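You operate a simulated robot arm through the tools that you are given. There is no shell and no other tool. Be economical: measure what you need, move in short steps, check, and stop when the job is done.

Carry out the task below with a simulated two-armed robot. There is one attempt and no reset: what you move stays moved.

JOB
Put the 0.08 mm brown roll from the top of the green bench on the top of the blue bench and the 0.25 mm brown roll on top of the black reel there. Put one of the edge protectors from the top of the green bench on the top of the blue bench. Take the black roll and leave it on the deck of the left decoiler. Take the 0.20 mm yellow roll from the top of the green bench and leave it on top of the black rubber pad there. Take the presspaper piece marked "59" from the top of the green bench and leave it on the shelf under the grey bench. Open the bottom drawer of the grey bench. The order is free.

Only the result counts: the job must be done as asked and must still hold three seconds after the hand-in. Knocking over, shifting, dropping, spilling or breaking anything else fails it.

ROBOT AND FRAMES
Two 6-joint arms with two-finger parallel grippers on one trunk, on a base that drives. Base frame: it is fixed to the floor where the robot stands at the start and does not move with it; the origin is under the middle of the robot, x ahead of it, y to its left, z up; the surface under the hand at the start is at about z = 85. Units: cm, degrees, N and s.
The left shoulder is at the start at [-7.7, 17.7, 83.2], the right one opposite. With the tool pointing down near the work surface each hand reaches from about 10 to 72 cm from the robot's upright axis, wherever it stands, measured 20 degrees to its own side. Places, roughly: black roll [50, -50, 75]; bottom drawer of the grey bench [70, -310, 40]; brown roll [50, 25, 75]; deck of the left decoiler [-280, -270, 40]; edge protector (5x8x5 cm) [80, -70, 90]; presspaper piece [50, -125, 75]; reel [100, 25, 75]; rubber pad (8x11x4 cm) [50, -70, 90]; shelf under the grey bench [90, -380, 20]; top of the blue bench [90, 180, 90]; yellow roll [50, -75, 75]. Payload 1.57 kg a hand.
The tool frame of a hand sits at the grasp point between the pads (the TCP): z along the fingers, y along the line on which they close. The tips reach 3 cm beyond it. Largest opening 8 cm; finger width 1.7, thickness 1.2; the body of the gripper, 4 by 8.2 cm, starts 8 cm behind the TCP.
Orientation is that of the tool frame in the base frame, as [roll, pitch, yaw] about the fixed x, y, z axes, in that order (R = Rz(yaw) Ry(pitch) Rx(roll)). With the fingers straight down and closing along the base's y, the tool's x points along the base's -x, its y along +y and its z along -z.

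CONTROLS
- The arms move only by the tool send_rows. It takes "left_targets", "right_targets" or both (then of equal length, played together; a hand with none holds still); each is a list of rows, each a list of 7 numbers: the shift along the base's x, y, z in units of 50 mm (1.0 is 50 mm), then the turn, a rotation vector about the base's x, y, z in units of 6 degrees (1.0 is 6 degrees), then the gripper command, from -1 (fully open) to 1 (shut), values between in proportion. In form: [[dx, dy, dz, wx, wy, wz, fingers], ...]. A call has 1 to 20 rows; each row shifts and turns the commanded pose from where the row before left it. A call with a number of a shift or a turn outside -1 to 1 is refused whole. Rows are played at 5 a second. More than 5 cm and 8.6 degrees between two rows, or a gripper value outside its range, and nothing of the call is played. Where a pose cannot be reached the arm comes as near as it can. A force on the tool above 40 N (or 10 N above the force at the start of the call, whichever is more), or a blocked arm, ends the call early, and 0.2 s more pass. The fingers move at their own pace (about 7.2 cm/s each) and stop on an object; they squeeze with about 35 N. The grip force told is the motor's: it shows also when the fingers shut on nothing. Time passes only in rows, and 0.2 s behind the last, so rows that do not move let the fingers close. It gives the time, the measured TCP pose, the force on the tool (base axes), the opening and the grip force at its end, in the units of the frame above (readings bear some noise), with the torque about the TCP (base axes, N m) and any sound that the robot's microphone picked up.
- Cameras (640 x 400 px; columns grow to the right, rows downward): "scene" is now at [2.93, -2.32, 155.22]; the picture's right is [-0.31, -0.95, 0.00], its down [-0.73, 0.23, -0.64] and it looks along [0.61, -0.20, -0.77] (base axes); focal length 252 px, centre (320, 200). "left" rides on the left gripper at [7.2, 0.7, -12.2] in its tool frame; the picture's right is [-0.09, 1.00, 0.00], its down [-0.84, -0.08, -0.54] and it looks along [-0.54, -0.05, 0.84] (tool axes); focal length 238 px, centre (320, 200). "right" rides on the right gripper at [7.2, -0.7, -12.2] in its tool frame; the picture's right is [0.09, 1.00, 0.00], its down [-0.84, 0.08, -0.54] and it looks along [-0.54, 0.05, 0.84] (tool axes); focal length 238 px, centre (320, 200). There is no depth. A picture from a camera that has moved, and an enlarged one, comes with that camera's place and axes in the base frame and with its lens.
- get_image(camera): a new picture of that camera. It takes no simulated time.
- lift_body(by): slides the trunk up (or, below 0, down) by that many cm; the arms and the scene camera ride with it, the base frame stays. It gives what a move gives, with no picture.
- steer(legs): drives the robot by 1 to 6 legs, each [ahead, left, turn to the left] in cm, cm and degrees, along the robot's own axes; the way and the turn of a leg run together, so that a leg with both is an arc; at most 150 cm and 180 degrees a leg. The arms and the cameras ride along, it lands a little off, and it stops where it bumps. It gives what a move gives.
- pan_tilt(pan, tilt): turns the head with the scene camera to pan (to the left, within 143 degrees either way) and tilt (down, from -29 to 69), counted from straight ahead of the robot. It gives what a move gives.
- close_up(camera, box): a new picture of the part [left, top, right, bottom] of that camera's present view, enlarged. It takes no simulated time.
- close_job(): hands the job in; it is judged then, once.

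Work in short steps. Places have to be worked out from the pictures, the camera data and where the tool is seen: move nearer, look again, correct. Check each grasp and each placing, and mend what went wrong. You have 196 turns and 184 pictures in all, those below and enlarged ones among them. Open the grippers and draw the arms clear of the work before you hand the job in, unless the task says otherwise; then end with one line.

The tools are called after "Call:" as a command line: name --argument value ..., lists and objects as JSON in quotes. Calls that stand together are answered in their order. send_rows: Moves the arms, as the interface text tells. Its arguments: {"type":"object","properties":{"left_targets":{"type":"array"},"right_targets":{"type":"array"}},"required":[]} The other tools are called the same way: lift_body (by) slides the trunk up or down; steer (legs) drives the base; pan_tilt (pan, tilt) turns the head that bears the scene camera; get_image (camera) takes a picture; close_up (camera, box) takes an enlarged picture of a part of a camera's view; close_job () hands the job in.

At the start:

```text
time: 0.0
left_ee_pos: [51.6, 2.07, 110.2]
left_ee_rot: [-180.0, 0.0, 179.9]
left_ft_force: [0.1, -0.5, 0.2]
left_ft_torque: [0.03, 0.03, 0.03]
left_grip_width: 7.99
left_finger_force: 0.0
right_ee_pos: [34.01, -41.82, 109.37]
right_ee_rot: [180.0, 0.0, 180.0]
right_ft_force: [-0.2, -0.8, -0.5]
right_ft_torque: [0.0, -0.01, 0.04]
right_grip_width: 8.02
right_finger_force: 0.0
trunk travel left (down, up): [-27.5, 5.3]
robot x, y, heading: [-0.1, -0.22, -0.1]
head pan, tilt: [-17.8, 50.2]
```

scene: 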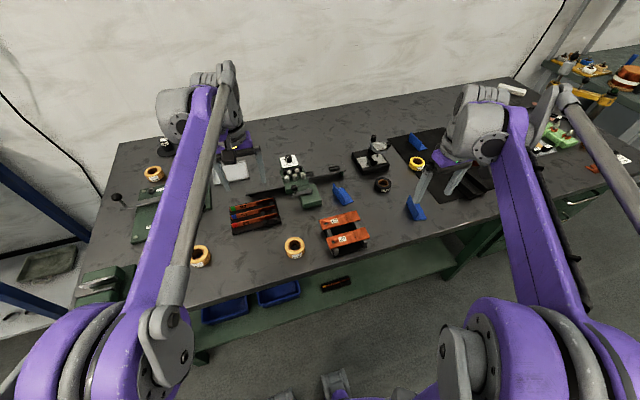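
right: 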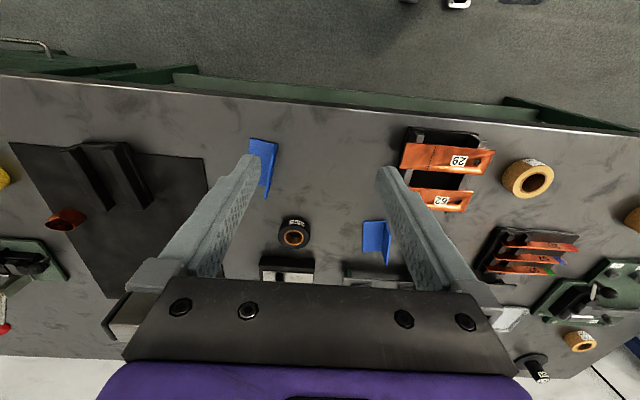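
left: 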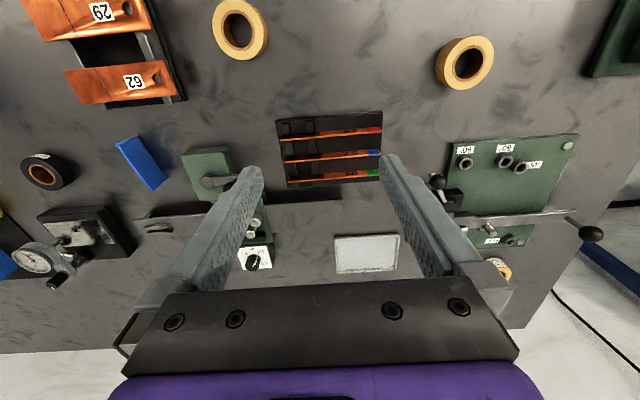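

I start by looking at the rolls on the green bench in enlarged views to read their labels.

Call:
close_up --camera "scene" --box '[80, 120, 340, 300]'

Call:
close_up --camera "scene" --box '[320, 100, 640, 260]'

Call:
close_up --camera "left" --box '[200, 0, 640, 280]'

```text
2.22 times, centred on (210, 210) of scene
camera zoom: at [2.93, -2.32, 155.22], right [-0.31, -0.95, 0.0], down [-0.73, 0.23, -0.64], along [0.61, -0.2, -0.77], focal length 561 px, centre (564, 178)
```

zoom: 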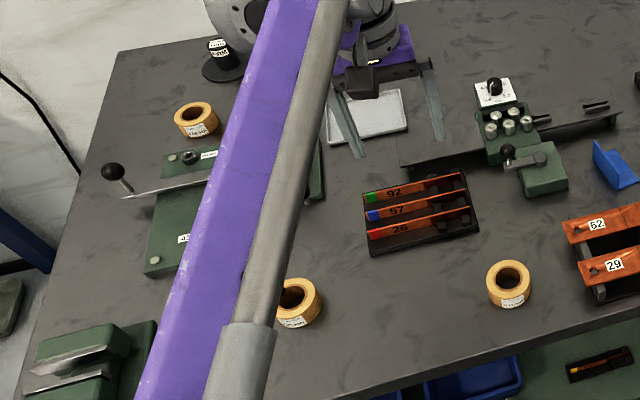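

```text
2.00 times, centred on (480, 180) of scene
camera zoom: at [2.93, -2.32, 155.22], right [-0.31, -0.95, 0.0], down [-0.73, 0.23, -0.64], along [0.61, -0.2, -0.77], focal length 505 px, centre (0, 240)
```

zoom: 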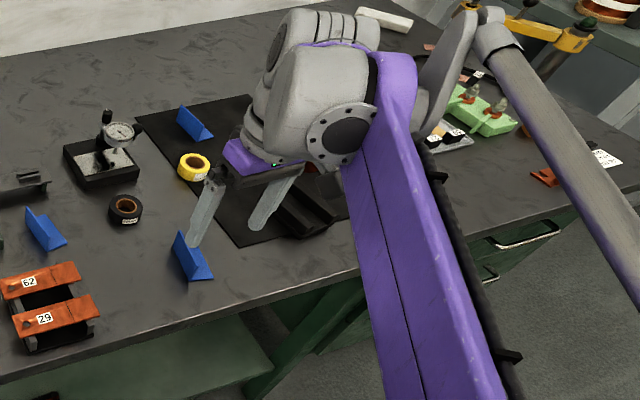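

```text
1.43 times, centred on (420, 140) of left
camera zoom: at [44.45, 2.77, 122.52], right [0.09, 1.0, 0.0], down [0.84, -0.08, 0.54], along [0.54, -0.05, -0.84], focal length 340 px, centre (177, 286)
```

zoom: 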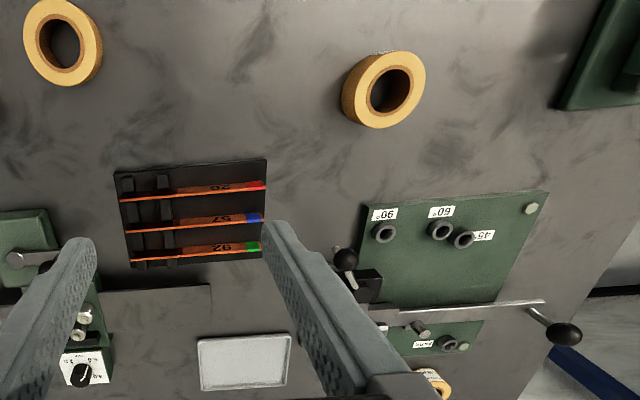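

Three brown rolls, one black, one yellow are in sight. I enlarge further to read the labels.

Call:
close_up --camera "scene" --box '[270, 225, 320, 265]'

Call:
close_up --camera "scene" --box '[130, 125, 200, 195]'

Call:
close_up --camera "scene" --box '[180, 235, 230, 275]'

Call:
close_up --camera "scene" --box '[350, 130, 440, 220]'

```text
10.00 times, centred on (295, 245) of scene
camera zoom: at [2.93, -2.32, 155.22], right [-0.31, -0.95, 0.0], down [-0.73, 0.23, -0.64], along [0.61, -0.2, -0.77], focal length 2524 px, centre (570, -250)
```

zoom: 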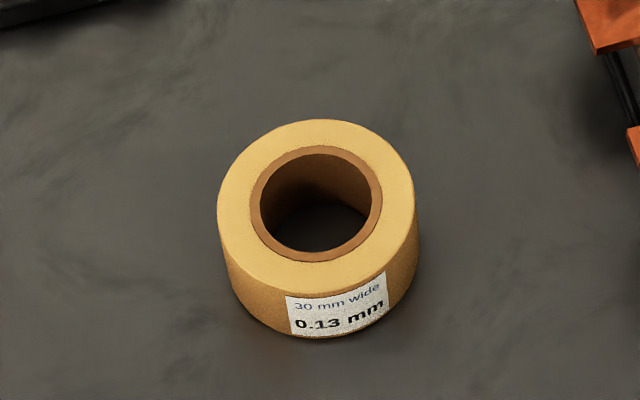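

```text
5.71 times, centred on (165, 160) of scene
camera zoom: at [2.93, -2.32, 155.22], right [-0.31, -0.95, 0.0], down [-0.73, 0.23, -0.64], along [0.61, -0.2, -0.77], focal length 1442 px, centre (1206, 429)
```

zoom: 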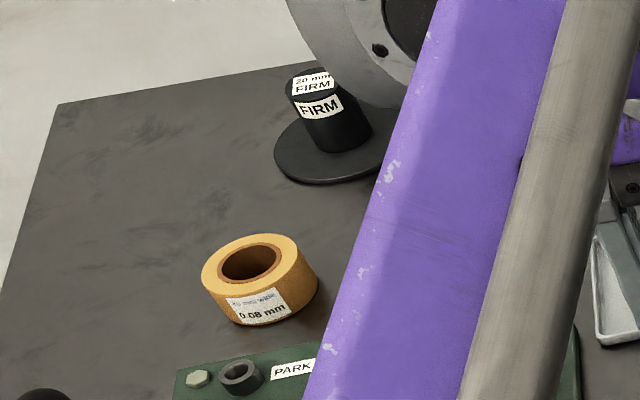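

```text
10.00 times, centred on (205, 255) of scene
camera zoom: at [2.93, -2.32, 155.22], right [-0.31, -0.95, 0.0], down [-0.73, 0.23, -0.64], along [0.61, -0.2, -0.77], focal length 2524 px, centre (1470, -350)
```

zoom: 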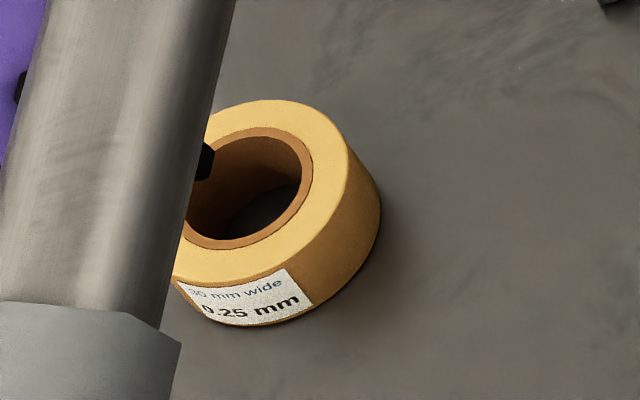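

```text
4.44 times, centred on (395, 175) of scene
camera zoom: at [2.93, -2.32, 155.22], right [-0.31, -0.95, 0.0], down [-0.73, 0.23, -0.64], along [0.61, -0.2, -0.77], focal length 1122 px, centre (-13, 311)
```

zoom: 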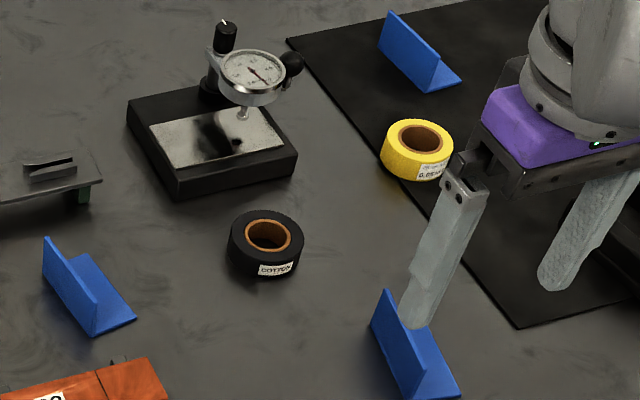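

0.13 is roll at (42,-7), 0.25 at about (48,20), 0.08 at about (90,37); the reel is at about (105,33). I look to the left for the blue bench.

Call:
pan_tilt --pan 60 --tilt 25

Call:
get_image --camera "scene"

Call:
pan_tilt --pan -70 --tilt 25

Call:
get_image --camera "scene"

Call:
pan_tilt --pan -130 --tilt 25

Call:
get_image --camera "scene"

```text
time: 1.5
left_ee_pos: [51.61, 2.16, 110.22]
left_ee_rot: [-180.0, 0.0, -179.9]
left_ft_force: [0.9, -0.1, 0.1]
left_ft_torque: [0.0, -0.02, 0.03]
left_grip_width: 8.01
left_finger_force: 0.1
right_ee_pos: [33.92, -41.9, 109.34]
right_ee_rot: [-180.0, 0.0, -180.0]
right_ft_force: [-0.7, 0.3, 0.0]
right_ft_torque: [0.0, 0.03, 0.01]
right_grip_width: 8.01
right_finger_force: 0.0
trunk travel left (down, up): [-27.5, 5.3]
robot x, y, heading: [0.2, 0.13, 0.1]
head pan, tilt: [60.0, 25.0]
```

```text
173 pictures are left
camera scene: at [0.23, 8.01, 159.0], right [0.87, -0.5, 0.0], down [-0.21, -0.37, -0.91], along [0.45, 0.78, -0.42], focal length 252 px, centre (320, 200)
```

scene: 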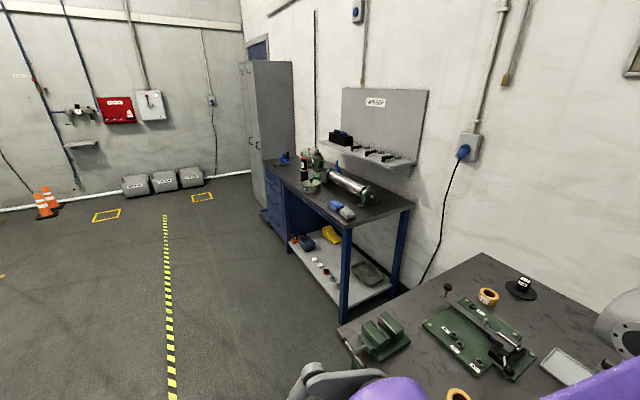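

```text
time: 3.6
left_ee_pos: [51.6, 2.13, 110.27]
left_ee_rot: [179.9, 0.1, -180.0]
left_ft_force: [-0.6, 0.0, -1.0]
left_ft_torque: [-0.01, 0.02, -0.02]
left_grip_width: 8.01
left_finger_force: 0.1
right_ee_pos: [33.97, -41.75, 109.25]
right_ee_rot: [-179.9, 0.0, -179.9]
right_ft_force: [0.8, 1.0, 0.1]
right_ft_torque: [-0.01, 0.02, 0.01]
right_grip_width: 8.0
right_finger_force: 0.0
trunk travel left (down, up): [-27.5, 5.3]
robot x, y, heading: [0.15, -0.12, 0.1]
head pan, tilt: [-70.0, 25.0]
```

```text
172 pictures are left
camera scene: at [-1.23, -8.63, 159.0], right [-0.94, -0.34, 0.0], down [-0.14, 0.4, -0.91], along [0.31, -0.85, -0.42], focal length 252 px, centre (320, 200)
```

scene: 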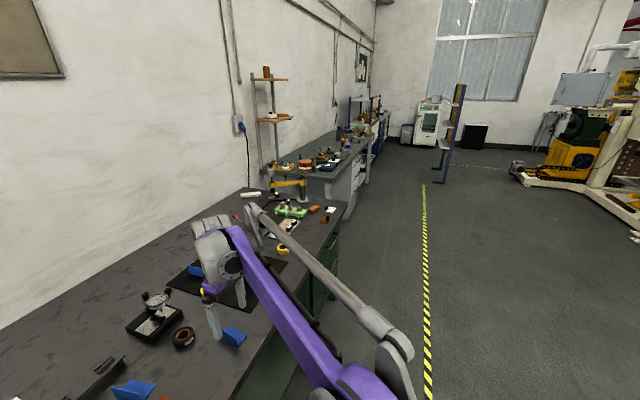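

```text
time: 4.9
left_ee_pos: [51.54, 2.11, 110.4]
left_ee_rot: [180.0, 0.0, 180.0]
left_ft_force: [0.1, 0.5, 0.0]
left_ft_torque: [-0.04, -0.03, -0.03]
left_grip_width: 7.98
left_finger_force: 0.1
right_ee_pos: [34.02, -41.88, 109.45]
right_ee_rot: [-179.9, 0.0, -180.0]
right_ft_force: [-0.1, -0.2, 0.3]
right_ft_torque: [0.01, -0.01, -0.01]
right_grip_width: 7.99
right_finger_force: 0.1
trunk travel left (down, up): [-27.5, 5.3]
robot x, y, heading: [0.13, 0.38, -0.1]
head pan, tilt: [-130.0, 25.0]
```

```text
171 pictures are left
camera scene: at [-10.3, -7.03, 159.0], right [-0.77, 0.64, 0.0], down [0.27, 0.32, -0.91], along [-0.58, -0.69, -0.42], focal length 252 px, centre (320, 200)
```

scene: 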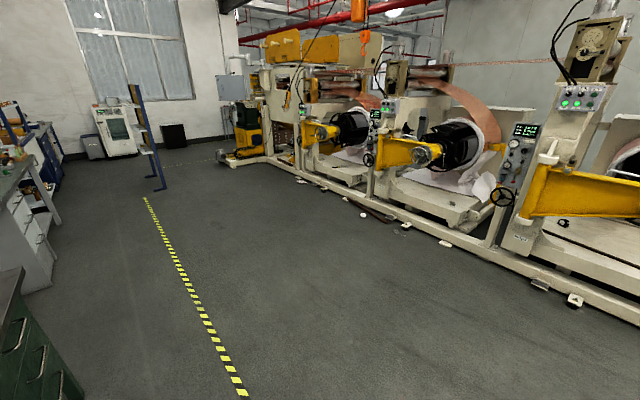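

I enlarge the right part of the green bench and the blue bench; the head is turned back for it.

Call:
pan_tilt --pan -65 --tilt 45

Call:
get_image --camera "scene"

Call:
close_up --camera "scene" --box '[200, 60, 400, 185]'

```text
time: 6.3
left_ee_pos: [51.57, 2.1, 110.37]
left_ee_rot: [180.0, -0.1, 180.0]
left_ft_force: [-0.5, -0.4, -0.3]
left_ft_torque: [-0.05, -0.04, -0.02]
left_grip_width: 8.02
left_finger_force: 0.1
right_ee_pos: [33.9, -41.79, 109.35]
right_ee_rot: [-180.0, 0.0, 180.0]
right_ft_force: [0.4, -0.5, -0.4]
right_ft_torque: [0.02, -0.02, -0.03]
right_grip_width: 8.0
right_finger_force: 0.1
trunk travel left (down, up): [-27.5, 5.3]
robot x, y, heading: [0.2, -0.19, -0.3]
head pan, tilt: [-65.0, 45.0]
```

```text
170 pictures are left
camera scene: at [-0.95, -7.34, 155.94], right [-0.91, -0.42, 0.0], down [-0.3, 0.64, -0.71], along [0.3, -0.64, -0.71], focal length 252 px, centre (320, 200)
```

scene: 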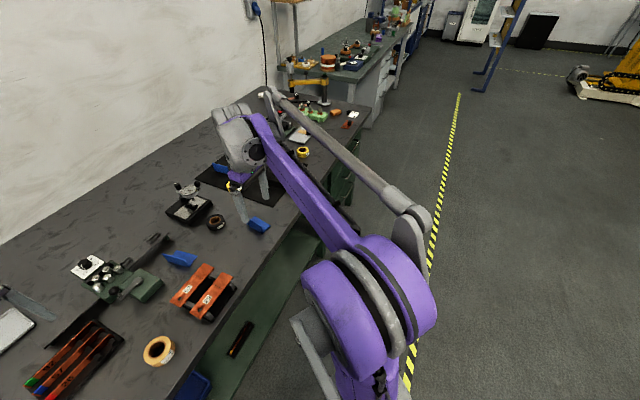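

```text
3.20 times, centred on (300, 122) of scene
camera zoom: at [-0.95, -7.34, 155.94], right [-0.91, -0.42, 0.0], down [-0.3, 0.64, -0.71], along [0.3, -0.64, -0.71], focal length 808 px, centre (384, 448)
```

zoom: 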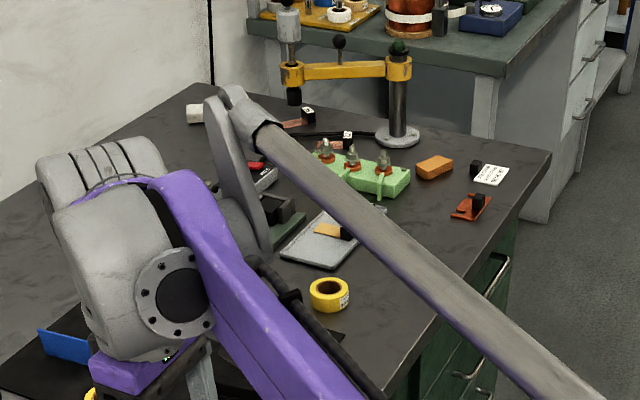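

Two yellow rolls are there; that end I will inspect later. Now I start with the left end: move the left hand over the 0.25 mm roll and look at it with the wrist camera.

Call:
send_rows --left_targets '[[-0.4, 0.8, 0, 0, 0, 0, -1], [-0.4, 0.8, 0, 0, 0, 0, -1], [-0.4, 0.8, 0, 0, 0, 0, -1], [0, 0.8, 0, 0, 0, 0, -1], [0, 0.4, 0, 0, 0, 0, -1]]'

Call:
pan_tilt --pan 25 --tilt 40

Call:
get_image --camera "left"

Call:
get_image --camera "scene"

```text
time: 7.5
left_ee_pos: [45.34, 19.92, 110.08]
left_ee_rot: [-180.0, 0.0, -179.9]
left_ft_force: [-0.4, 0.1, -0.3]
left_ft_torque: [-0.02, -0.02, -0.02]
left_grip_width: 8.03
left_finger_force: 0.1
right_ee_pos: [34.07, -41.85, 109.37]
right_ee_rot: [180.0, 0.0, 180.0]
right_ft_force: [0.4, -0.1, -0.6]
right_ft_torque: [-0.03, -0.04, -0.01]
right_grip_width: 8.02
right_finger_force: 0.0
trunk travel left (down, up): [-27.5, 5.3]
robot x, y, heading: [-0.31, 0.26, 0.0]
head pan, tilt: [-65.0, 45.0]
```

```text
time: 9.1
left_ee_pos: [45.31, 19.9, 110.08]
left_ee_rot: [180.0, 0.0, -180.0]
left_ft_force: [-0.9, 0.4, 0.2]
left_ft_torque: [0.01, 0.0, 0.02]
left_grip_width: 8.01
left_finger_force: 0.0
right_ee_pos: [33.95, -41.83, 109.34]
right_ee_rot: [179.9, 0.0, -180.0]
right_ft_force: [-0.7, -0.3, -0.3]
right_ft_torque: [-0.02, -0.01, 0.0]
right_grip_width: 8.0
right_finger_force: 0.1
trunk travel left (down, up): [-27.5, 5.3]
robot x, y, heading: [0.24, 0.09, 0.2]
head pan, tilt: [25.0, 40.0]
```

```text
168 pictures are left
camera left: at [38.23, 20.53, 122.33], right [0.09, 1.0, 0.0], down [0.84, -0.08, 0.54], along [0.54, -0.05, -0.84], focal length 238 px, centre (320, 200)
```

left: 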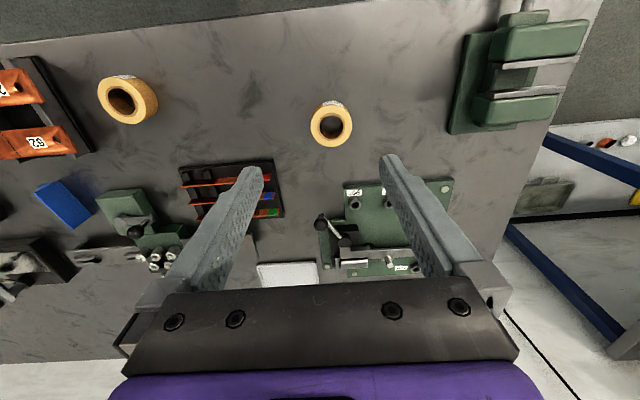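

```text
167 pictures are left
camera scene: at [3.32, 3.62, 156.66], right [0.42, -0.91, 0.0], down [-0.58, -0.27, -0.77], along [0.69, 0.32, -0.64], focal length 252 px, centre (320, 200)
```

scene: 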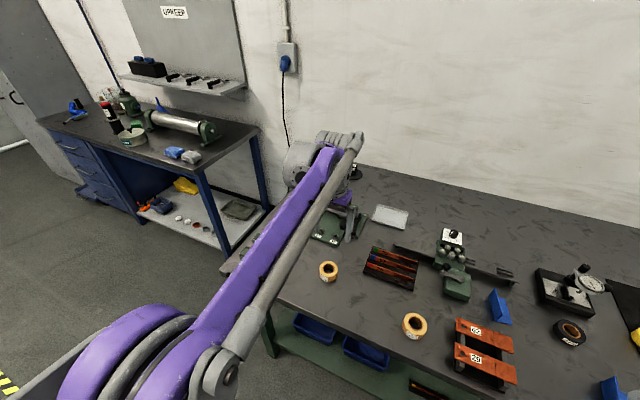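

The 0.25 roll is at about (47.9, 21.4). The reel at x≈105 is far, so I look down to see how close the base can get to the bench.

Call:
pan_tilt --pan 5 --tilt 69

Call:
get_image --camera "scene"

```text
time: 10.1
left_ee_pos: [45.33, 19.77, 110.2]
left_ee_rot: [-180.0, 0.1, -180.0]
left_ft_force: [0.1, 1.1, -0.1]
left_ft_torque: [0.0, 0.04, -0.04]
left_grip_width: 7.99
left_finger_force: 0.0
right_ee_pos: [33.96, -41.89, 109.4]
right_ee_rot: [179.9, 0.1, 180.0]
right_ft_force: [-0.5, 0.2, 0.7]
right_ft_torque: [-0.04, -0.01, 0.04]
right_grip_width: 8.03
right_finger_force: 0.1
trunk travel left (down, up): [-27.5, 5.3]
robot x, y, heading: [-0.34, -0.09, 0.2]
head pan, tilt: [5.0, 68.8]
```

```text
166 pictures are left
camera scene: at [1.19, 0.52, 153.06], right [0.09, -1.0, 0.0], down [-0.93, -0.08, -0.36], along [0.36, 0.03, -0.93], focal length 252 px, centre (320, 200)
```

scene: 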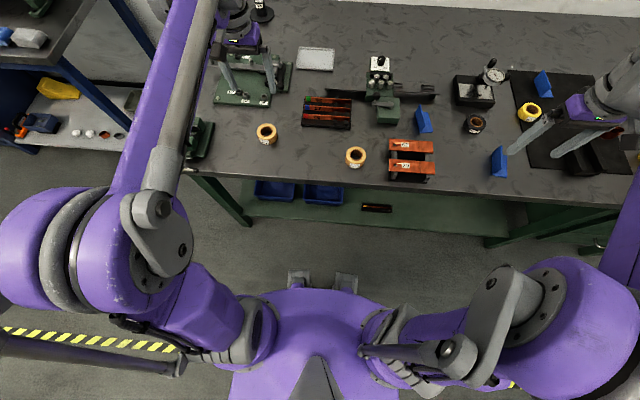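

Base front seems about 12–20 cm ahead of the axis, bench edge at x≈35. I drive carefully 12 ahead and 10 left.

Call:
steer --legs '[[12, 10, 0]]'

Call:
get_image --camera "scene"

```text
time: 11.6
left_ee_pos: [57.19, 29.48, 110.04]
left_ee_rot: [-180.0, 0.0, 180.0]
left_ft_force: [0.3, 0.0, -0.1]
left_ft_torque: [-0.02, 0.0, 0.0]
left_grip_width: 8.0
left_finger_force: 0.0
right_ee_pos: [45.82, -32.26, 109.37]
right_ee_rot: [180.0, 0.0, -179.9]
right_ft_force: [-0.6, 0.5, -0.2]
right_ft_torque: [-0.01, 0.01, 0.02]
right_grip_width: 8.02
right_finger_force: 0.0
trunk travel left (down, up): [-27.5, 5.3]
robot x, y, heading: [11.32, 9.6, -0.1]
head pan, tilt: [5.0, 68.8]
```

```text
165 pictures are left
camera scene: at [13.01, 10.14, 153.05], right [0.09, -1.0, 0.0], down [-0.93, -0.08, -0.36], along [0.36, 0.03, -0.93], focal length 252 px, centre (320, 200)
```

scene: 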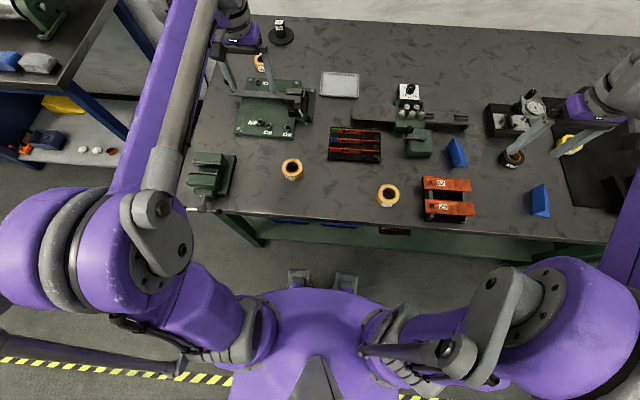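

No bump. I go another 8 cm ahead.

Call:
steer --legs '[[8, 1, 0]]'

Call:
get_image --camera "scene"

Call:
get_image --camera "left"

```text
time: 12.6
left_ee_pos: [65.23, 30.42, 110.07]
left_ee_rot: [-180.0, 0.0, 179.9]
left_ft_force: [-0.2, -0.3, -0.7]
left_ft_torque: [-0.03, 0.03, -0.01]
left_grip_width: 8.01
left_finger_force: 0.0
right_ee_pos: [53.84, -31.28, 109.48]
right_ee_rot: [-180.0, 0.0, 179.9]
right_ft_force: [0.2, 0.4, -0.1]
right_ft_torque: [0.01, 0.02, -0.03]
right_grip_width: 7.99
right_finger_force: 0.0
trunk travel left (down, up): [-27.5, 5.3]
robot x, y, heading: [19.71, 10.98, -0.2]
head pan, tilt: [5.0, 68.8]
```

```text
164 pictures are left
camera scene: at [21.13, 11.13, 153.04], right [0.09, -1.0, 0.0], down [-0.93, -0.08, -0.36], along [0.36, 0.03, -0.93], focal length 252 px, centre (320, 200)
```

scene: 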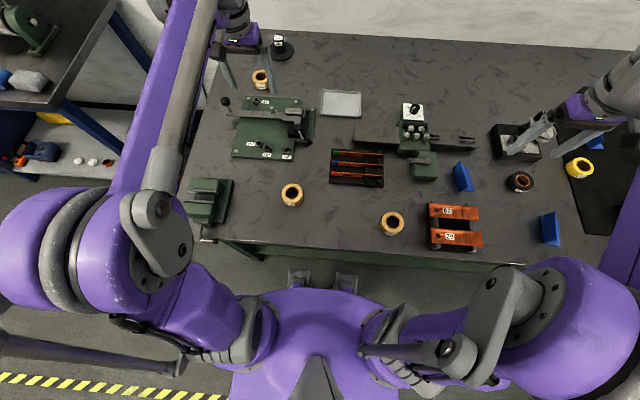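

```text
163 pictures are left
camera left: at [58.19, 31.1, 122.31], right [0.09, 1.0, 0.0], down [0.84, -0.08, 0.54], along [0.54, -0.05, -0.84], focal length 238 px, centre (320, 200)
```

left: 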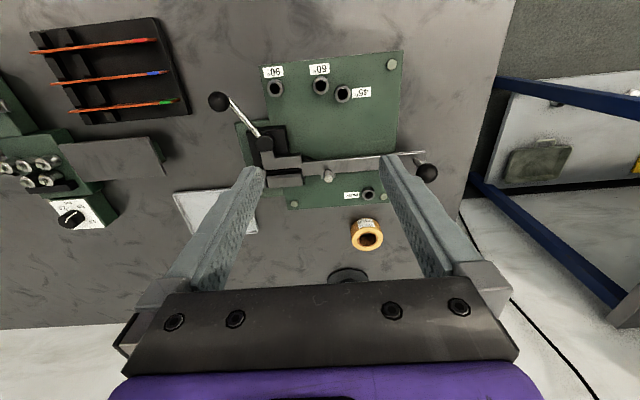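

Still free. The reel is at about (106.5,33), the 0.08 roll at (90,37.4). I creep 6 cm more.

Call:
steer --legs '[[6, 0, 0]]'

Call:
get_image --camera "scene"

```text
time: 13.6
left_ee_pos: [71.18, 30.48, 110.2]
left_ee_rot: [179.9, 0.0, 179.9]
left_ft_force: [0.5, 0.4, -0.3]
left_ft_torque: [0.03, 0.02, 0.0]
left_grip_width: 8.0
left_finger_force: 0.0
right_ee_pos: [59.69, -31.36, 109.38]
right_ee_rot: [179.9, 0.0, 180.0]
right_ft_force: [0.0, 0.0, 0.5]
right_ft_torque: [-0.02, 0.0, -0.05]
right_grip_width: 8.0
right_finger_force: 0.2
trunk travel left (down, up): [-27.5, 5.3]
robot x, y, heading: [26.01, 10.36, -0.1]
head pan, tilt: [5.0, 68.8]
```

```text
162 pictures are left
camera scene: at [26.97, 11.12, 153.04], right [0.09, -1.0, 0.0], down [-0.93, -0.08, -0.36], along [0.36, 0.03, -0.93], focal length 252 px, centre (320, 200)
```

scene: 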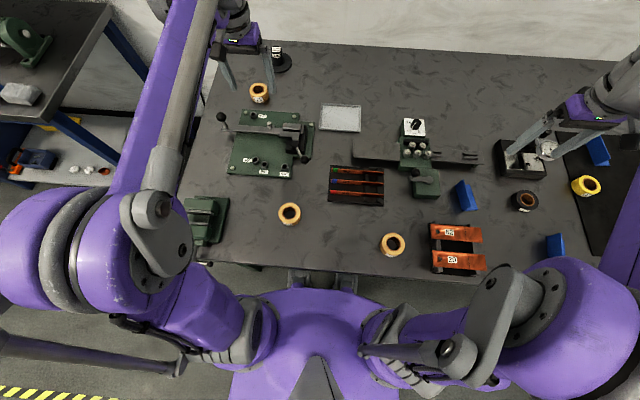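

I test the tilted reach toward the reel: hand forward with the tool tilted 30° forward, staying high, and look at the reel.

Call:
send_rows --left_targets '[[0.8, 0, 0, 0, -1, 0, -1], [0.8, 0, 0, 0, -1, 0, -1], [0.8, 0, 0, 0, -1, 0, -1], [0.8, 0, 0, 0, -1, 0, -1], [0.8, 0, 0, 0, -1, 0, -1], [0, 0, 0, 0, 0, 0, -1]]'

Call:
get_image --camera "left"

Call:
get_image --camera "scene"

```text
time: 15.0
left_ee_pos: [91.22, 30.76, 110.04]
left_ee_rot: [-180.0, 30.0, 179.9]
left_ft_force: [0.7, 0.1, 0.6]
left_ft_torque: [-0.03, -0.02, 0.01]
left_grip_width: 8.02
left_finger_force: 0.0
right_ee_pos: [59.63, -31.2, 109.47]
right_ee_rot: [-180.0, 0.0, -180.0]
right_ft_force: [0.7, 0.3, -0.2]
right_ft_torque: [0.01, 0.02, -0.02]
right_grip_width: 7.99
right_finger_force: 0.1
trunk travel left (down, up): [-27.5, 5.3]
robot x, y, heading: [25.9, 10.4, -0.1]
head pan, tilt: [5.0, 68.8]
```

```text
161 pictures are left
camera left: at [79.01, 31.42, 117.1], right [0.08, 1.0, 0.05], down [0.45, -0.08, 0.89], along [0.89, -0.05, -0.46], focal length 238 px, centre (320, 200)
```

left: 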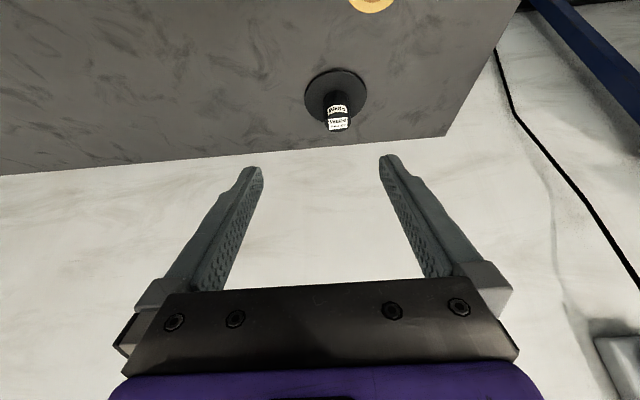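

```text
160 pictures are left
camera scene: at [26.87, 11.1, 153.05], right [0.09, -1.0, 0.0], down [-0.93, -0.08, -0.36], along [0.36, 0.03, -0.93], focal length 252 px, centre (320, 200)
```

scene: 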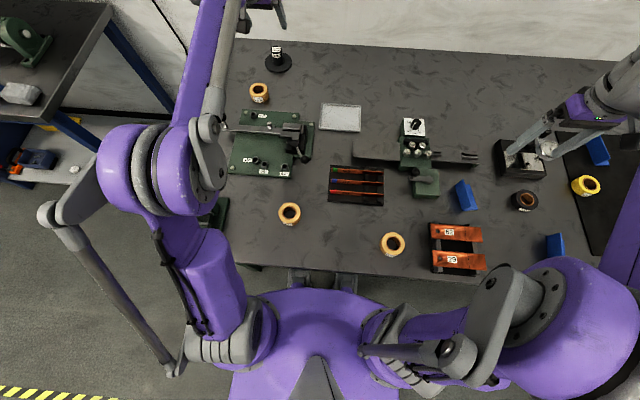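

Reach works. The reel is at about (105,33.3), its post about 6–7 high. I enlarge it.

Call:
close_up --camera "left" --box '[290, 50, 390, 140]'

Call:
close_up --camera "scene" --box '[230, 30, 310, 110]'

Call:
close_up --camera "scene" --box '[265, 190, 315, 235]'

```text
4.44 times, centred on (340, 95) of left
camera zoom: at [79.01, 31.42, 117.1], right [0.08, 1.0, 0.05], down [0.45, -0.08, 0.89], along [0.89, -0.05, -0.46], focal length 1059 px, centre (231, 667)
```

zoom: 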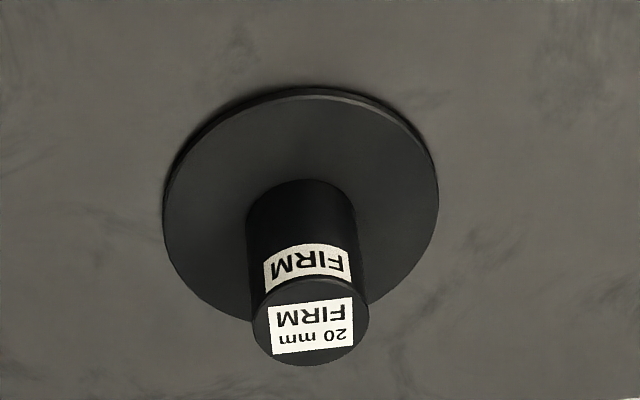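

```text
5.00 times, centred on (270, 70) of scene
camera zoom: at [26.87, 11.1, 153.05], right [0.09, -1.0, 0.0], down [-0.93, -0.08, -0.36], along [0.36, 0.03, -0.93], focal length 1262 px, centre (570, 850)
```

zoom: 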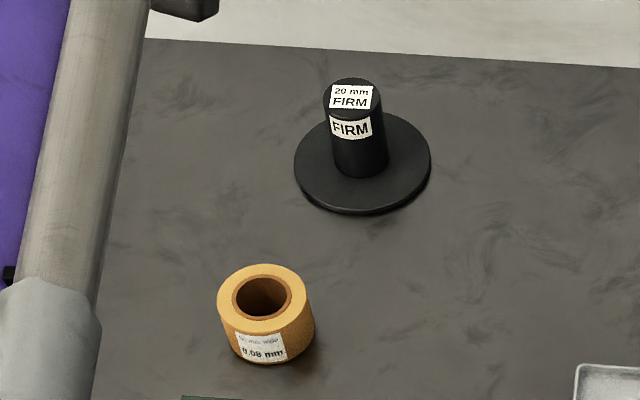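

```text
8.89 times, centred on (290, 212) of scene
camera zoom: at [26.87, 11.1, 153.05], right [0.09, -1.0, 0.0], down [-0.93, -0.08, -0.36], along [0.36, 0.03, -0.93], focal length 2244 px, centre (587, 89)
```

zoom: 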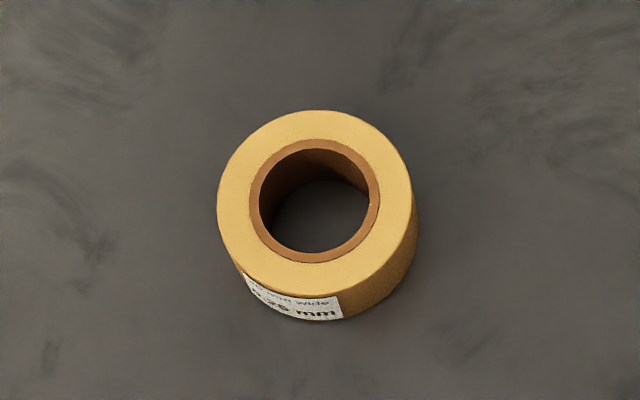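

The post (≈3.8 cm) is wider than the roll's hole (≈3.3), so the roll rests on the post's top, at z≈91. I test the reach above the reel with the empty hand.

Call:
send_rows --left_targets '[[0.85, 0.16, -0.4, 0, 0, 0, -1], [0.85, 0.16, -0.4, 0, 0, 0, -1], [0.85, 0.16, -0.4, 0, 0, 0, -1], [0, 0, -0.3, 0, 0, 0, -1], [0, 0, 0, 0, 0, 0, -1]]'

Call:
get_image --camera "left"

```text
time: 16.2
left_ee_pos: [101.77, 32.87, 101.67]
left_ee_rot: [-180.0, 29.9, 180.0]
left_ft_force: [-0.3, -0.3, -0.7]
left_ft_torque: [0.01, 0.01, -0.02]
left_grip_width: 7.99
left_finger_force: 0.0
left hand out of reach, approached as far as the arm can: row 3
right_ee_pos: [59.75, -31.28, 109.4]
right_ee_rot: [-180.0, 0.0, -180.0]
right_ft_force: [0.5, -0.2, 0.0]
right_ft_torque: [0.02, 0.0, 0.0]
right_grip_width: 7.98
right_finger_force: 0.1
trunk travel left (down, up): [-27.5, 5.3]
robot x, y, heading: [25.68, 10.91, 0.0]
head pan, tilt: [5.0, 68.8]
```

```text
156 pictures are left
camera left: at [89.55, 33.48, 108.75], right [0.08, 1.0, 0.05], down [0.45, -0.08, 0.89], along [0.89, -0.05, -0.46], focal length 238 px, centre (320, 200)
```

left: 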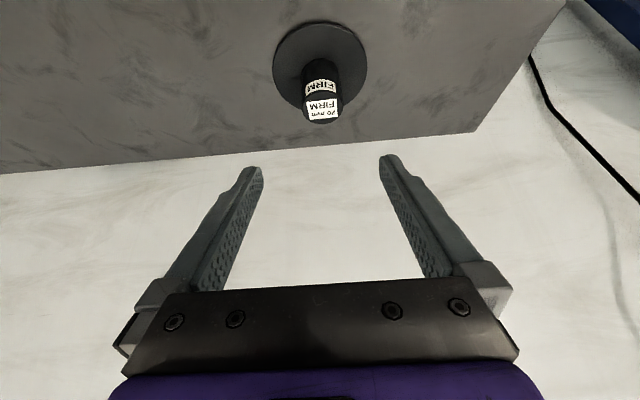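

Just short of reach. I raise the trunk, creep 3 cm ahead and tilt 12° more.

Call:
lift_body --by 5

Call:
steer --legs '[[3, 0, 0]]'

Call:
send_rows --left_targets '[[-0.2, 0, -0.5, 0, -1, 0, -1], [0, 0, -0.5, 0, -1, 0, -1], [0, 0, -0.5, 0, 0, 0, -1], [0, 0, -0.5, 0, 0, 0, -1], [0, 0, 0, 0, 0, 0, -1]]'

Call:
get_image --camera "left"

Call:
get_image --camera "scene"

```text
time: 17.1
left_ee_pos: [101.41, 32.74, 107.03]
left_ee_rot: [-180.0, 30.2, 180.0]
left_ft_force: [0.2, 0.3, 0.6]
left_ft_torque: [-0.04, -0.01, -0.02]
left_grip_width: 8.0
left_finger_force: 0.1
right_ee_pos: [59.38, -31.26, 114.5]
right_ee_rot: [-180.0, 0.3, 180.0]
right_ft_force: [-0.2, -0.2, -0.2]
right_ft_torque: [-0.03, 0.08, 0.01]
right_grip_width: 8.0
right_finger_force: 0.1
trunk travel left (down, up): [-32.5, 0.3]
robot x, y, heading: [25.73, 10.33, -0.1]
head pan, tilt: [5.0, 68.8]
```

```text
time: 17.8
left_ee_pos: [101.27, 32.82, 106.97]
left_ee_rot: [180.0, 30.2, -179.9]
left_ft_force: [0.5, -1.0, 0.2]
left_ft_torque: [0.03, 0.04, 0.03]
left_grip_width: 8.02
left_finger_force: 0.1
right_ee_pos: [59.31, -31.24, 114.58]
right_ee_rot: [180.0, 0.3, 180.0]
right_ft_force: [-0.7, -0.1, 0.0]
right_ft_torque: [0.0, -0.07, -0.01]
right_grip_width: 8.01
right_finger_force: 0.1
trunk travel left (down, up): [-32.5, 0.3]
robot x, y, heading: [25.91, 10.89, 0.0]
head pan, tilt: [5.0, 68.8]
stopped in leg 1: the robot was blocked; the commanded pose is now the measured one
```

```text
time: 19.0
left_ee_pos: [100.15, 32.54, 96.97]
left_ee_rot: [180.0, 42.3, -180.0]
left_ft_force: [-0.2, -1.3, 0.4]
left_ft_torque: [0.05, 0.04, 0.05]
left_grip_width: 8.0
left_finger_force: 0.2
right_ee_pos: [59.28, -31.16, 114.54]
right_ee_rot: [-180.0, 0.4, 180.0]
right_ft_force: [-0.8, 0.6, 1.2]
right_ft_torque: [0.03, -0.07, 0.03]
right_grip_width: 8.0
right_finger_force: 0.0
trunk travel left (down, up): [-32.5, 0.3]
robot x, y, heading: [26.34, 10.35, -0.4]
head pan, tilt: [5.0, 68.8]
```

```text
155 pictures are left
camera left: at [86.7, 33.25, 101.26], right [0.07, 1.0, 0.06], down [0.25, -0.08, 0.96], along [0.96, -0.05, -0.26], focal length 238 px, centre (320, 200)
```

left: 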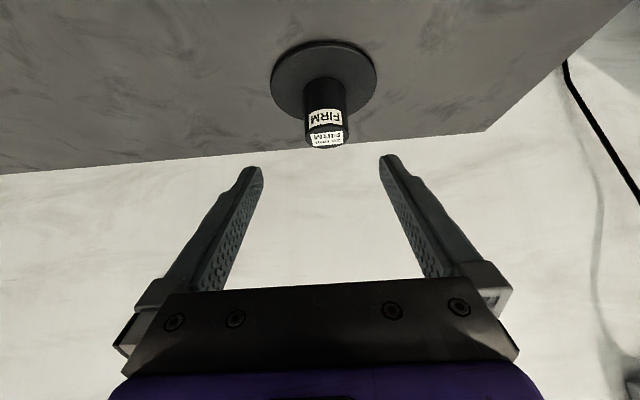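

```text
154 pictures are left
camera scene: at [26.05, 11.13, 158.34], right [0.09, -1.0, 0.0], down [-0.93, -0.08, -0.37], along [0.37, 0.03, -0.93], focal length 252 px, centre (320, 200)
```

scene: 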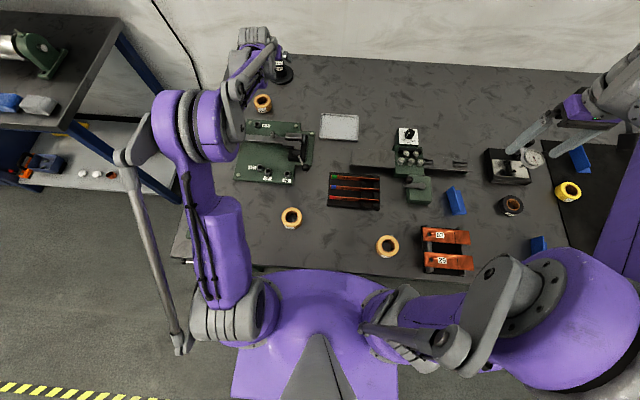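

Base limit is x≈26. The arm has room left now; I test 4 cm forward.

Call:
send_rows --left_targets '[[0.4, 0.1, -0.1, 0, 0, 0, -1], [0.4, 0.04, 0, 0, 0, 0, -1], [0, 0, 0, 0, 0, 0, -1]]'

Call:
close_up --camera "left" --box '[200, 20, 440, 180]'

```text
time: 19.8
left_ee_pos: [104.31, 33.5, 96.55]
left_ee_rot: [-180.0, 42.3, 180.0]
left_ft_force: [0.3, -0.1, 0.0]
left_ft_torque: [-0.03, 0.01, -0.01]
left_grip_width: 8.0
left_finger_force: 0.1
right_ee_pos: [59.4, -31.26, 114.62]
right_ee_rot: [-180.0, 0.4, 179.9]
right_ft_force: [0.9, -0.1, -0.2]
right_ft_torque: [0.02, 0.01, 0.03]
right_grip_width: 7.98
right_finger_force: 0.0
trunk travel left (down, up): [-32.5, 0.3]
robot x, y, heading: [26.05, 10.5, 0.1]
head pan, tilt: [5.0, 68.8]
```

```text
2.50 times, centred on (320, 100) of left
camera zoom: at [90.91, 34.09, 100.76], right [0.07, 1.0, 0.06], down [0.25, -0.08, 0.96], along [0.96, -0.05, -0.26], focal length 596 px, centre (320, 450)
```

zoom: 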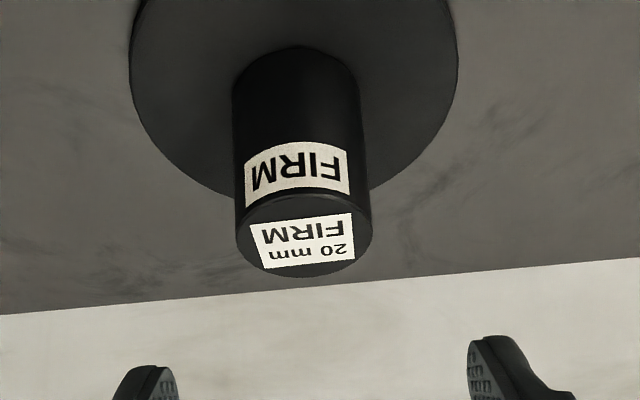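

Reach is confirmed; post top is at about (105, 33.25, 91.0). Now I raise the hand, back up 25 cm and bring it, still tilted 42°, over the 0.25 roll.

Call:
send_rows --left_targets '[[-0.5, 0, 0.9, 0, 0, 0, -1], [-0.5, 0, 0.9, 0, 0, 0, -1], [-0.5, 0, 0.7, 0, 0, 0, -1], [-0.5, 0, 0, 0, 0, 0, -1]]'

Call:
steer --legs '[[-25, 0, 0]]'

Call:
get_image --camera "left"

```text
refused: row 1 steps farther than a row can; nothing moved
```

```text
time: 21.7
left_ee_pos: [79.63, 33.78, 96.09]
left_ee_rot: [180.0, 42.0, -179.7]
left_ft_force: [0.2, 0.4, -0.3]
left_ft_torque: [0.0, -0.01, -0.01]
left_grip_width: 8.01
left_finger_force: 0.0
right_ee_pos: [35.05, -31.27, 114.58]
right_ee_rot: [180.0, -0.1, -179.7]
right_ft_force: [0.1, 0.4, -0.9]
right_ft_torque: [-0.03, 0.0, 0.03]
right_grip_width: 7.98
right_finger_force: 0.0
trunk travel left (down, up): [-32.5, 0.3]
robot x, y, heading: [0.98, 10.67, 0.2]
head pan, tilt: [5.0, 68.8]
```

```text
152 pictures are left
camera left: at [66.21, 34.36, 100.46], right [0.06, 1.0, 0.06], down [0.26, -0.08, 0.96], along [0.96, -0.04, -0.26], focal length 238 px, centre (320, 200)
```

left: 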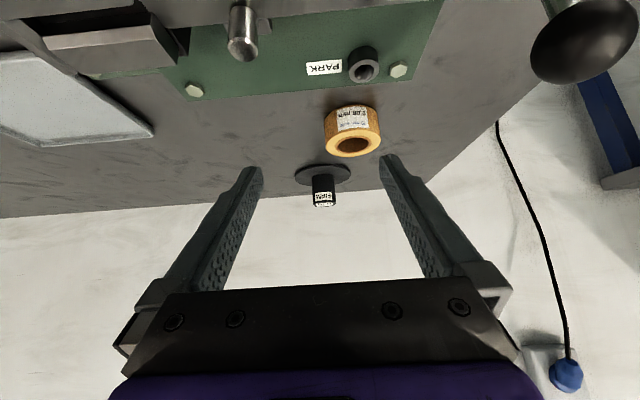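

The raise was refused but the drive passed at z=96 with nothing touched. I raise the hand straight up now.

Call:
send_rows --left_targets '[[0, 0, 0.9, 0, 0, 0, -1], [0, 0, 0.9, 0, 0, 0, -1], [0, 0, 0.8, 0, 0, 0, -1], [0, 0, 0, 0, 0, 0, -1]]'

Call:
get_image --camera "scene"

```text
time: 22.7
left_ee_pos: [79.76, 33.84, 109.35]
left_ee_rot: [-180.0, 42.1, -179.8]
left_ft_force: [-1.4, -0.2, -0.3]
left_ft_torque: [-0.01, -0.01, -0.01]
left_grip_width: 8.02
left_finger_force: 0.1
right_ee_pos: [35.02, -31.09, 114.45]
right_ee_rot: [180.0, -0.1, -179.7]
right_ft_force: [0.1, 0.6, -0.2]
right_ft_torque: [-0.01, -0.01, 0.0]
right_grip_width: 7.98
right_finger_force: 0.0
trunk travel left (down, up): [-32.5, 0.3]
robot x, y, heading: [0.87, 10.4, 0.1]
head pan, tilt: [5.0, 68.8]
```

```text
151 pictures are left
camera scene: at [1.76, 11.06, 158.34], right [0.09, -1.0, 0.0], down [-0.93, -0.09, -0.36], along [0.36, 0.03, -0.93], focal length 252 px, centre (320, 200)
```

scene: 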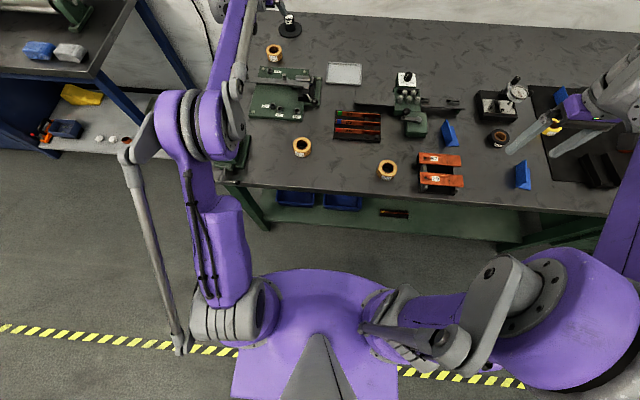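

All in place. I bring the left hand over the 0.25 roll.

Call:
send_rows --left_targets '[[-0.82, -0.31, 0, 0, 0, 0, -1], [-0.82, -0.31, 0, 0, 0, 0, -1], [-0.82, -0.31, 0, 0, 0, 0, -1], [-0.82, -0.31, 0, 0, 0, 0, -1], [-0.82, -0.31, 0, 0, 0, 0, -1], [-0.82, -0.31, 0, 0, 0, 0, -1], [-0.82, -0.31, 0, 0, 0, 0, -1], [-0.82, -0.31, 0, 0, 0, 0, -1], [-0.4, 0, -0.5, 0, 0, 0, -1], [0, 0, -0.5, 0, 0, 0, -1], [0, 0, 0, 0, 0, 0, -1]]'

Call:
get_image --camera "left"

Call:
get_image --camera "scene"

```text
time: 25.1
left_ee_pos: [44.82, 21.42, 104.07]
left_ee_rot: [180.0, 42.0, -179.7]
left_ft_force: [-0.1, 0.0, 0.3]
left_ft_torque: [-0.01, -0.01, 0.01]
left_grip_width: 8.02
left_finger_force: 0.0
right_ee_pos: [34.9, -31.19, 114.42]
right_ee_rot: [180.0, -0.1, -179.7]
right_ft_force: [-0.5, -0.2, 0.2]
right_ft_torque: [0.03, 0.02, 0.02]
right_grip_width: 8.01
right_finger_force: 0.0
trunk travel left (down, up): [-32.5, 0.3]
robot x, y, heading: [0.91, 10.58, 0.3]
head pan, tilt: [5.0, 68.8]
```

```text
150 pictures are left
camera left: at [31.32, 21.93, 108.26], right [0.06, 1.0, 0.06], down [0.26, -0.08, 0.96], along [0.96, -0.04, -0.26], focal length 238 px, centre (320, 200)
```

left: 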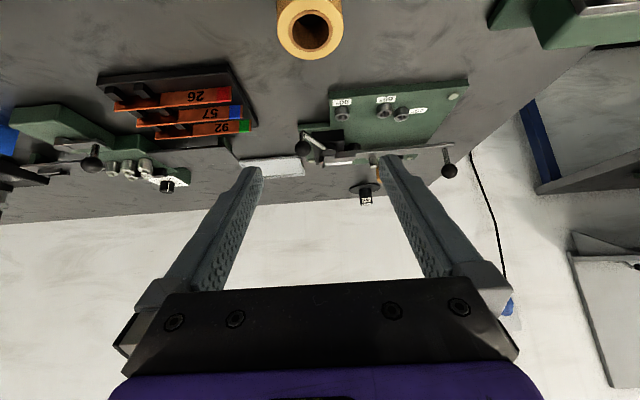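

```text
149 pictures are left
camera scene: at [1.69, 11.06, 158.35], right [0.09, -1.0, 0.0], down [-0.93, -0.09, -0.36], along [0.36, 0.03, -0.93], focal length 252 px, centre (320, 200)
```

scene: 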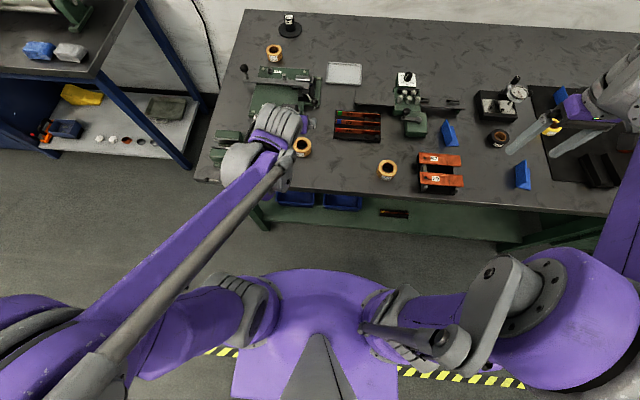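

Roll confirmed at (47.85, 21.45). I go down around it to z≈88.4.

Call:
send_rows --left_targets '[[0.37, 0, -0.5, 0, 0, 0, -1], [0, 0, -0.8, 0, 0, 0, -1], [0, 0, -0.8, 0, 0, 0, -1], [0, 0, -0.6, 0, 0, 0, -1], [0, 0, -0.43, 0, 0, 0, -1], [0, 0, 0, 0, 0, 0, -1]]'

Call:
get_image --camera "left"

```text
time: 26.5
left_ee_pos: [46.79, 21.4, 88.6]
left_ee_rot: [180.0, 42.0, -179.7]
left_ft_force: [0.1, -0.2, -0.1]
left_ft_torque: [0.02, 0.05, 0.0]
left_grip_width: 8.0
left_finger_force: 0.1
right_ee_pos: [34.93, -31.14, 114.31]
right_ee_rot: [-180.0, 0.0, -179.7]
right_ft_force: [-0.3, 0.7, -0.2]
right_ft_torque: [-0.01, -0.02, -0.01]
right_grip_width: 8.01
right_finger_force: 0.2
trunk travel left (down, up): [-32.5, 0.3]
robot x, y, heading: [0.68, 10.51, 0.5]
head pan, tilt: [5.0, 68.8]
```

```text
148 pictures are left
camera left: at [33.35, 22.05, 92.74], right [0.06, 1.0, 0.06], down [0.26, -0.08, 0.96], along [0.96, -0.04, -0.26], focal length 238 px, centre (320, 200)
```

left: 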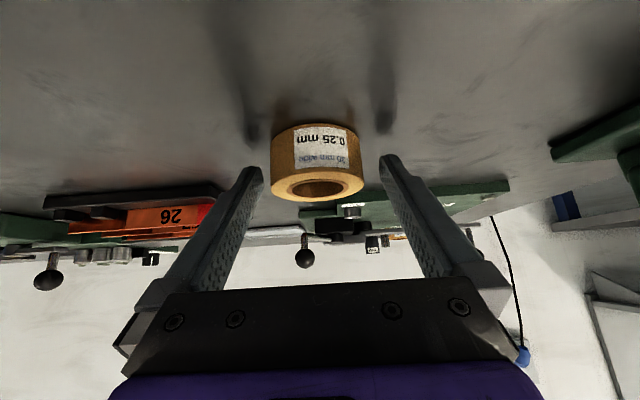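

Centred between the fingers. I close on it and check.

Call:
send_rows --left_targets '[[0.04, 0, -0.04, 0, 0, 0, 0.3], [0, 0, 0, 0, 0, 0, 1], [0, 0, 0, 0, 0, 0, 1], [0, 0, 0, 0, 0, 0, 1], [0, 0, 0, 0, 0, 0, 1]]'

Call:
send_rows --left_targets '[[0, 0, 0.5, 0, 0, 0, 1], [0, 0, 0.5, 0, 0, 0, 1], [0, 0, 0, 0, 0, 0, 1]]'

Call:
get_image --camera "left"

Call:
close_up --camera "scene" --box '[220, 80, 380, 180]'

```text
time: 27.7
left_ee_pos: [46.93, 21.44, 88.31]
left_ee_rot: [-180.0, 42.0, -179.8]
left_ft_force: [0.0, -0.3, 2.5]
left_ft_torque: [0.02, -0.09, 0.01]
left_grip_width: 5.78
left_finger_force: 35.1
right_ee_pos: [35.0, -31.2, 114.42]
right_ee_rot: [179.9, 0.0, -179.7]
right_ft_force: [-0.6, -0.6, 0.7]
right_ft_torque: [-0.01, 0.01, 0.0]
right_grip_width: 8.01
right_finger_force: 0.0
trunk travel left (down, up): [-32.5, 0.3]
robot x, y, heading: [0.89, 10.57, 0.5]
head pan, tilt: [5.0, 68.8]
```

```text
time: 28.5
left_ee_pos: [46.98, 21.71, 93.3]
left_ee_rot: [-180.0, 42.0, -179.7]
left_ft_force: [0.5, 0.0, 0.0]
left_ft_torque: [0.01, 0.02, 0.01]
left_grip_width: 0.02
left_finger_force: 20.9
right_ee_pos: [35.1, -31.1, 114.41]
right_ee_rot: [-179.9, 0.0, -179.7]
right_ft_force: [0.4, -0.3, 0.0]
right_ft_torque: [0.0, 0.02, -0.01]
right_grip_width: 8.0
right_finger_force: 0.0
trunk travel left (down, up): [-32.5, 0.3]
robot x, y, heading: [0.82, 10.53, 0.4]
head pan, tilt: [5.0, 68.8]
```

```text
147 pictures are left
camera left: at [33.53, 22.15, 97.7], right [0.06, 1.0, 0.06], down [0.26, -0.08, 0.96], along [0.96, -0.04, -0.26], focal length 238 px, centre (320, 200)
```

left: 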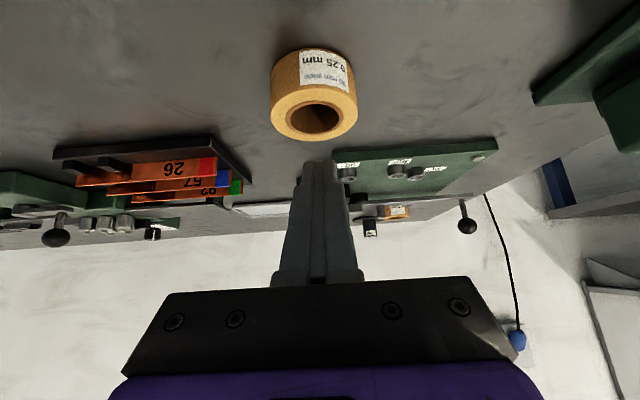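

```text
4.00 times, centred on (300, 130) of scene
camera zoom: at [1.78, 11.05, 158.35], right [0.09, -1.0, 0.0], down [-0.93, -0.09, -0.36], along [0.36, 0.03, -0.93], focal length 1010 px, centre (400, 480)
```

zoom: 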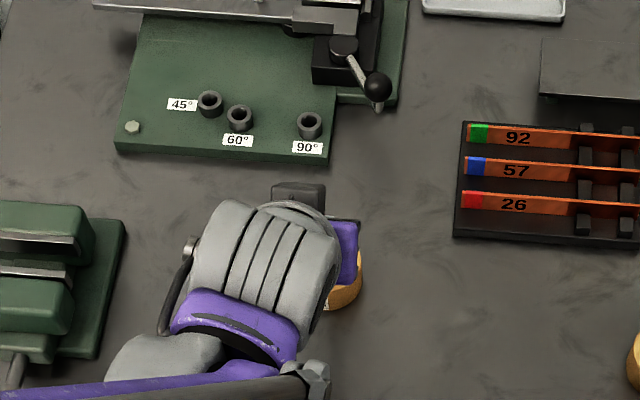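

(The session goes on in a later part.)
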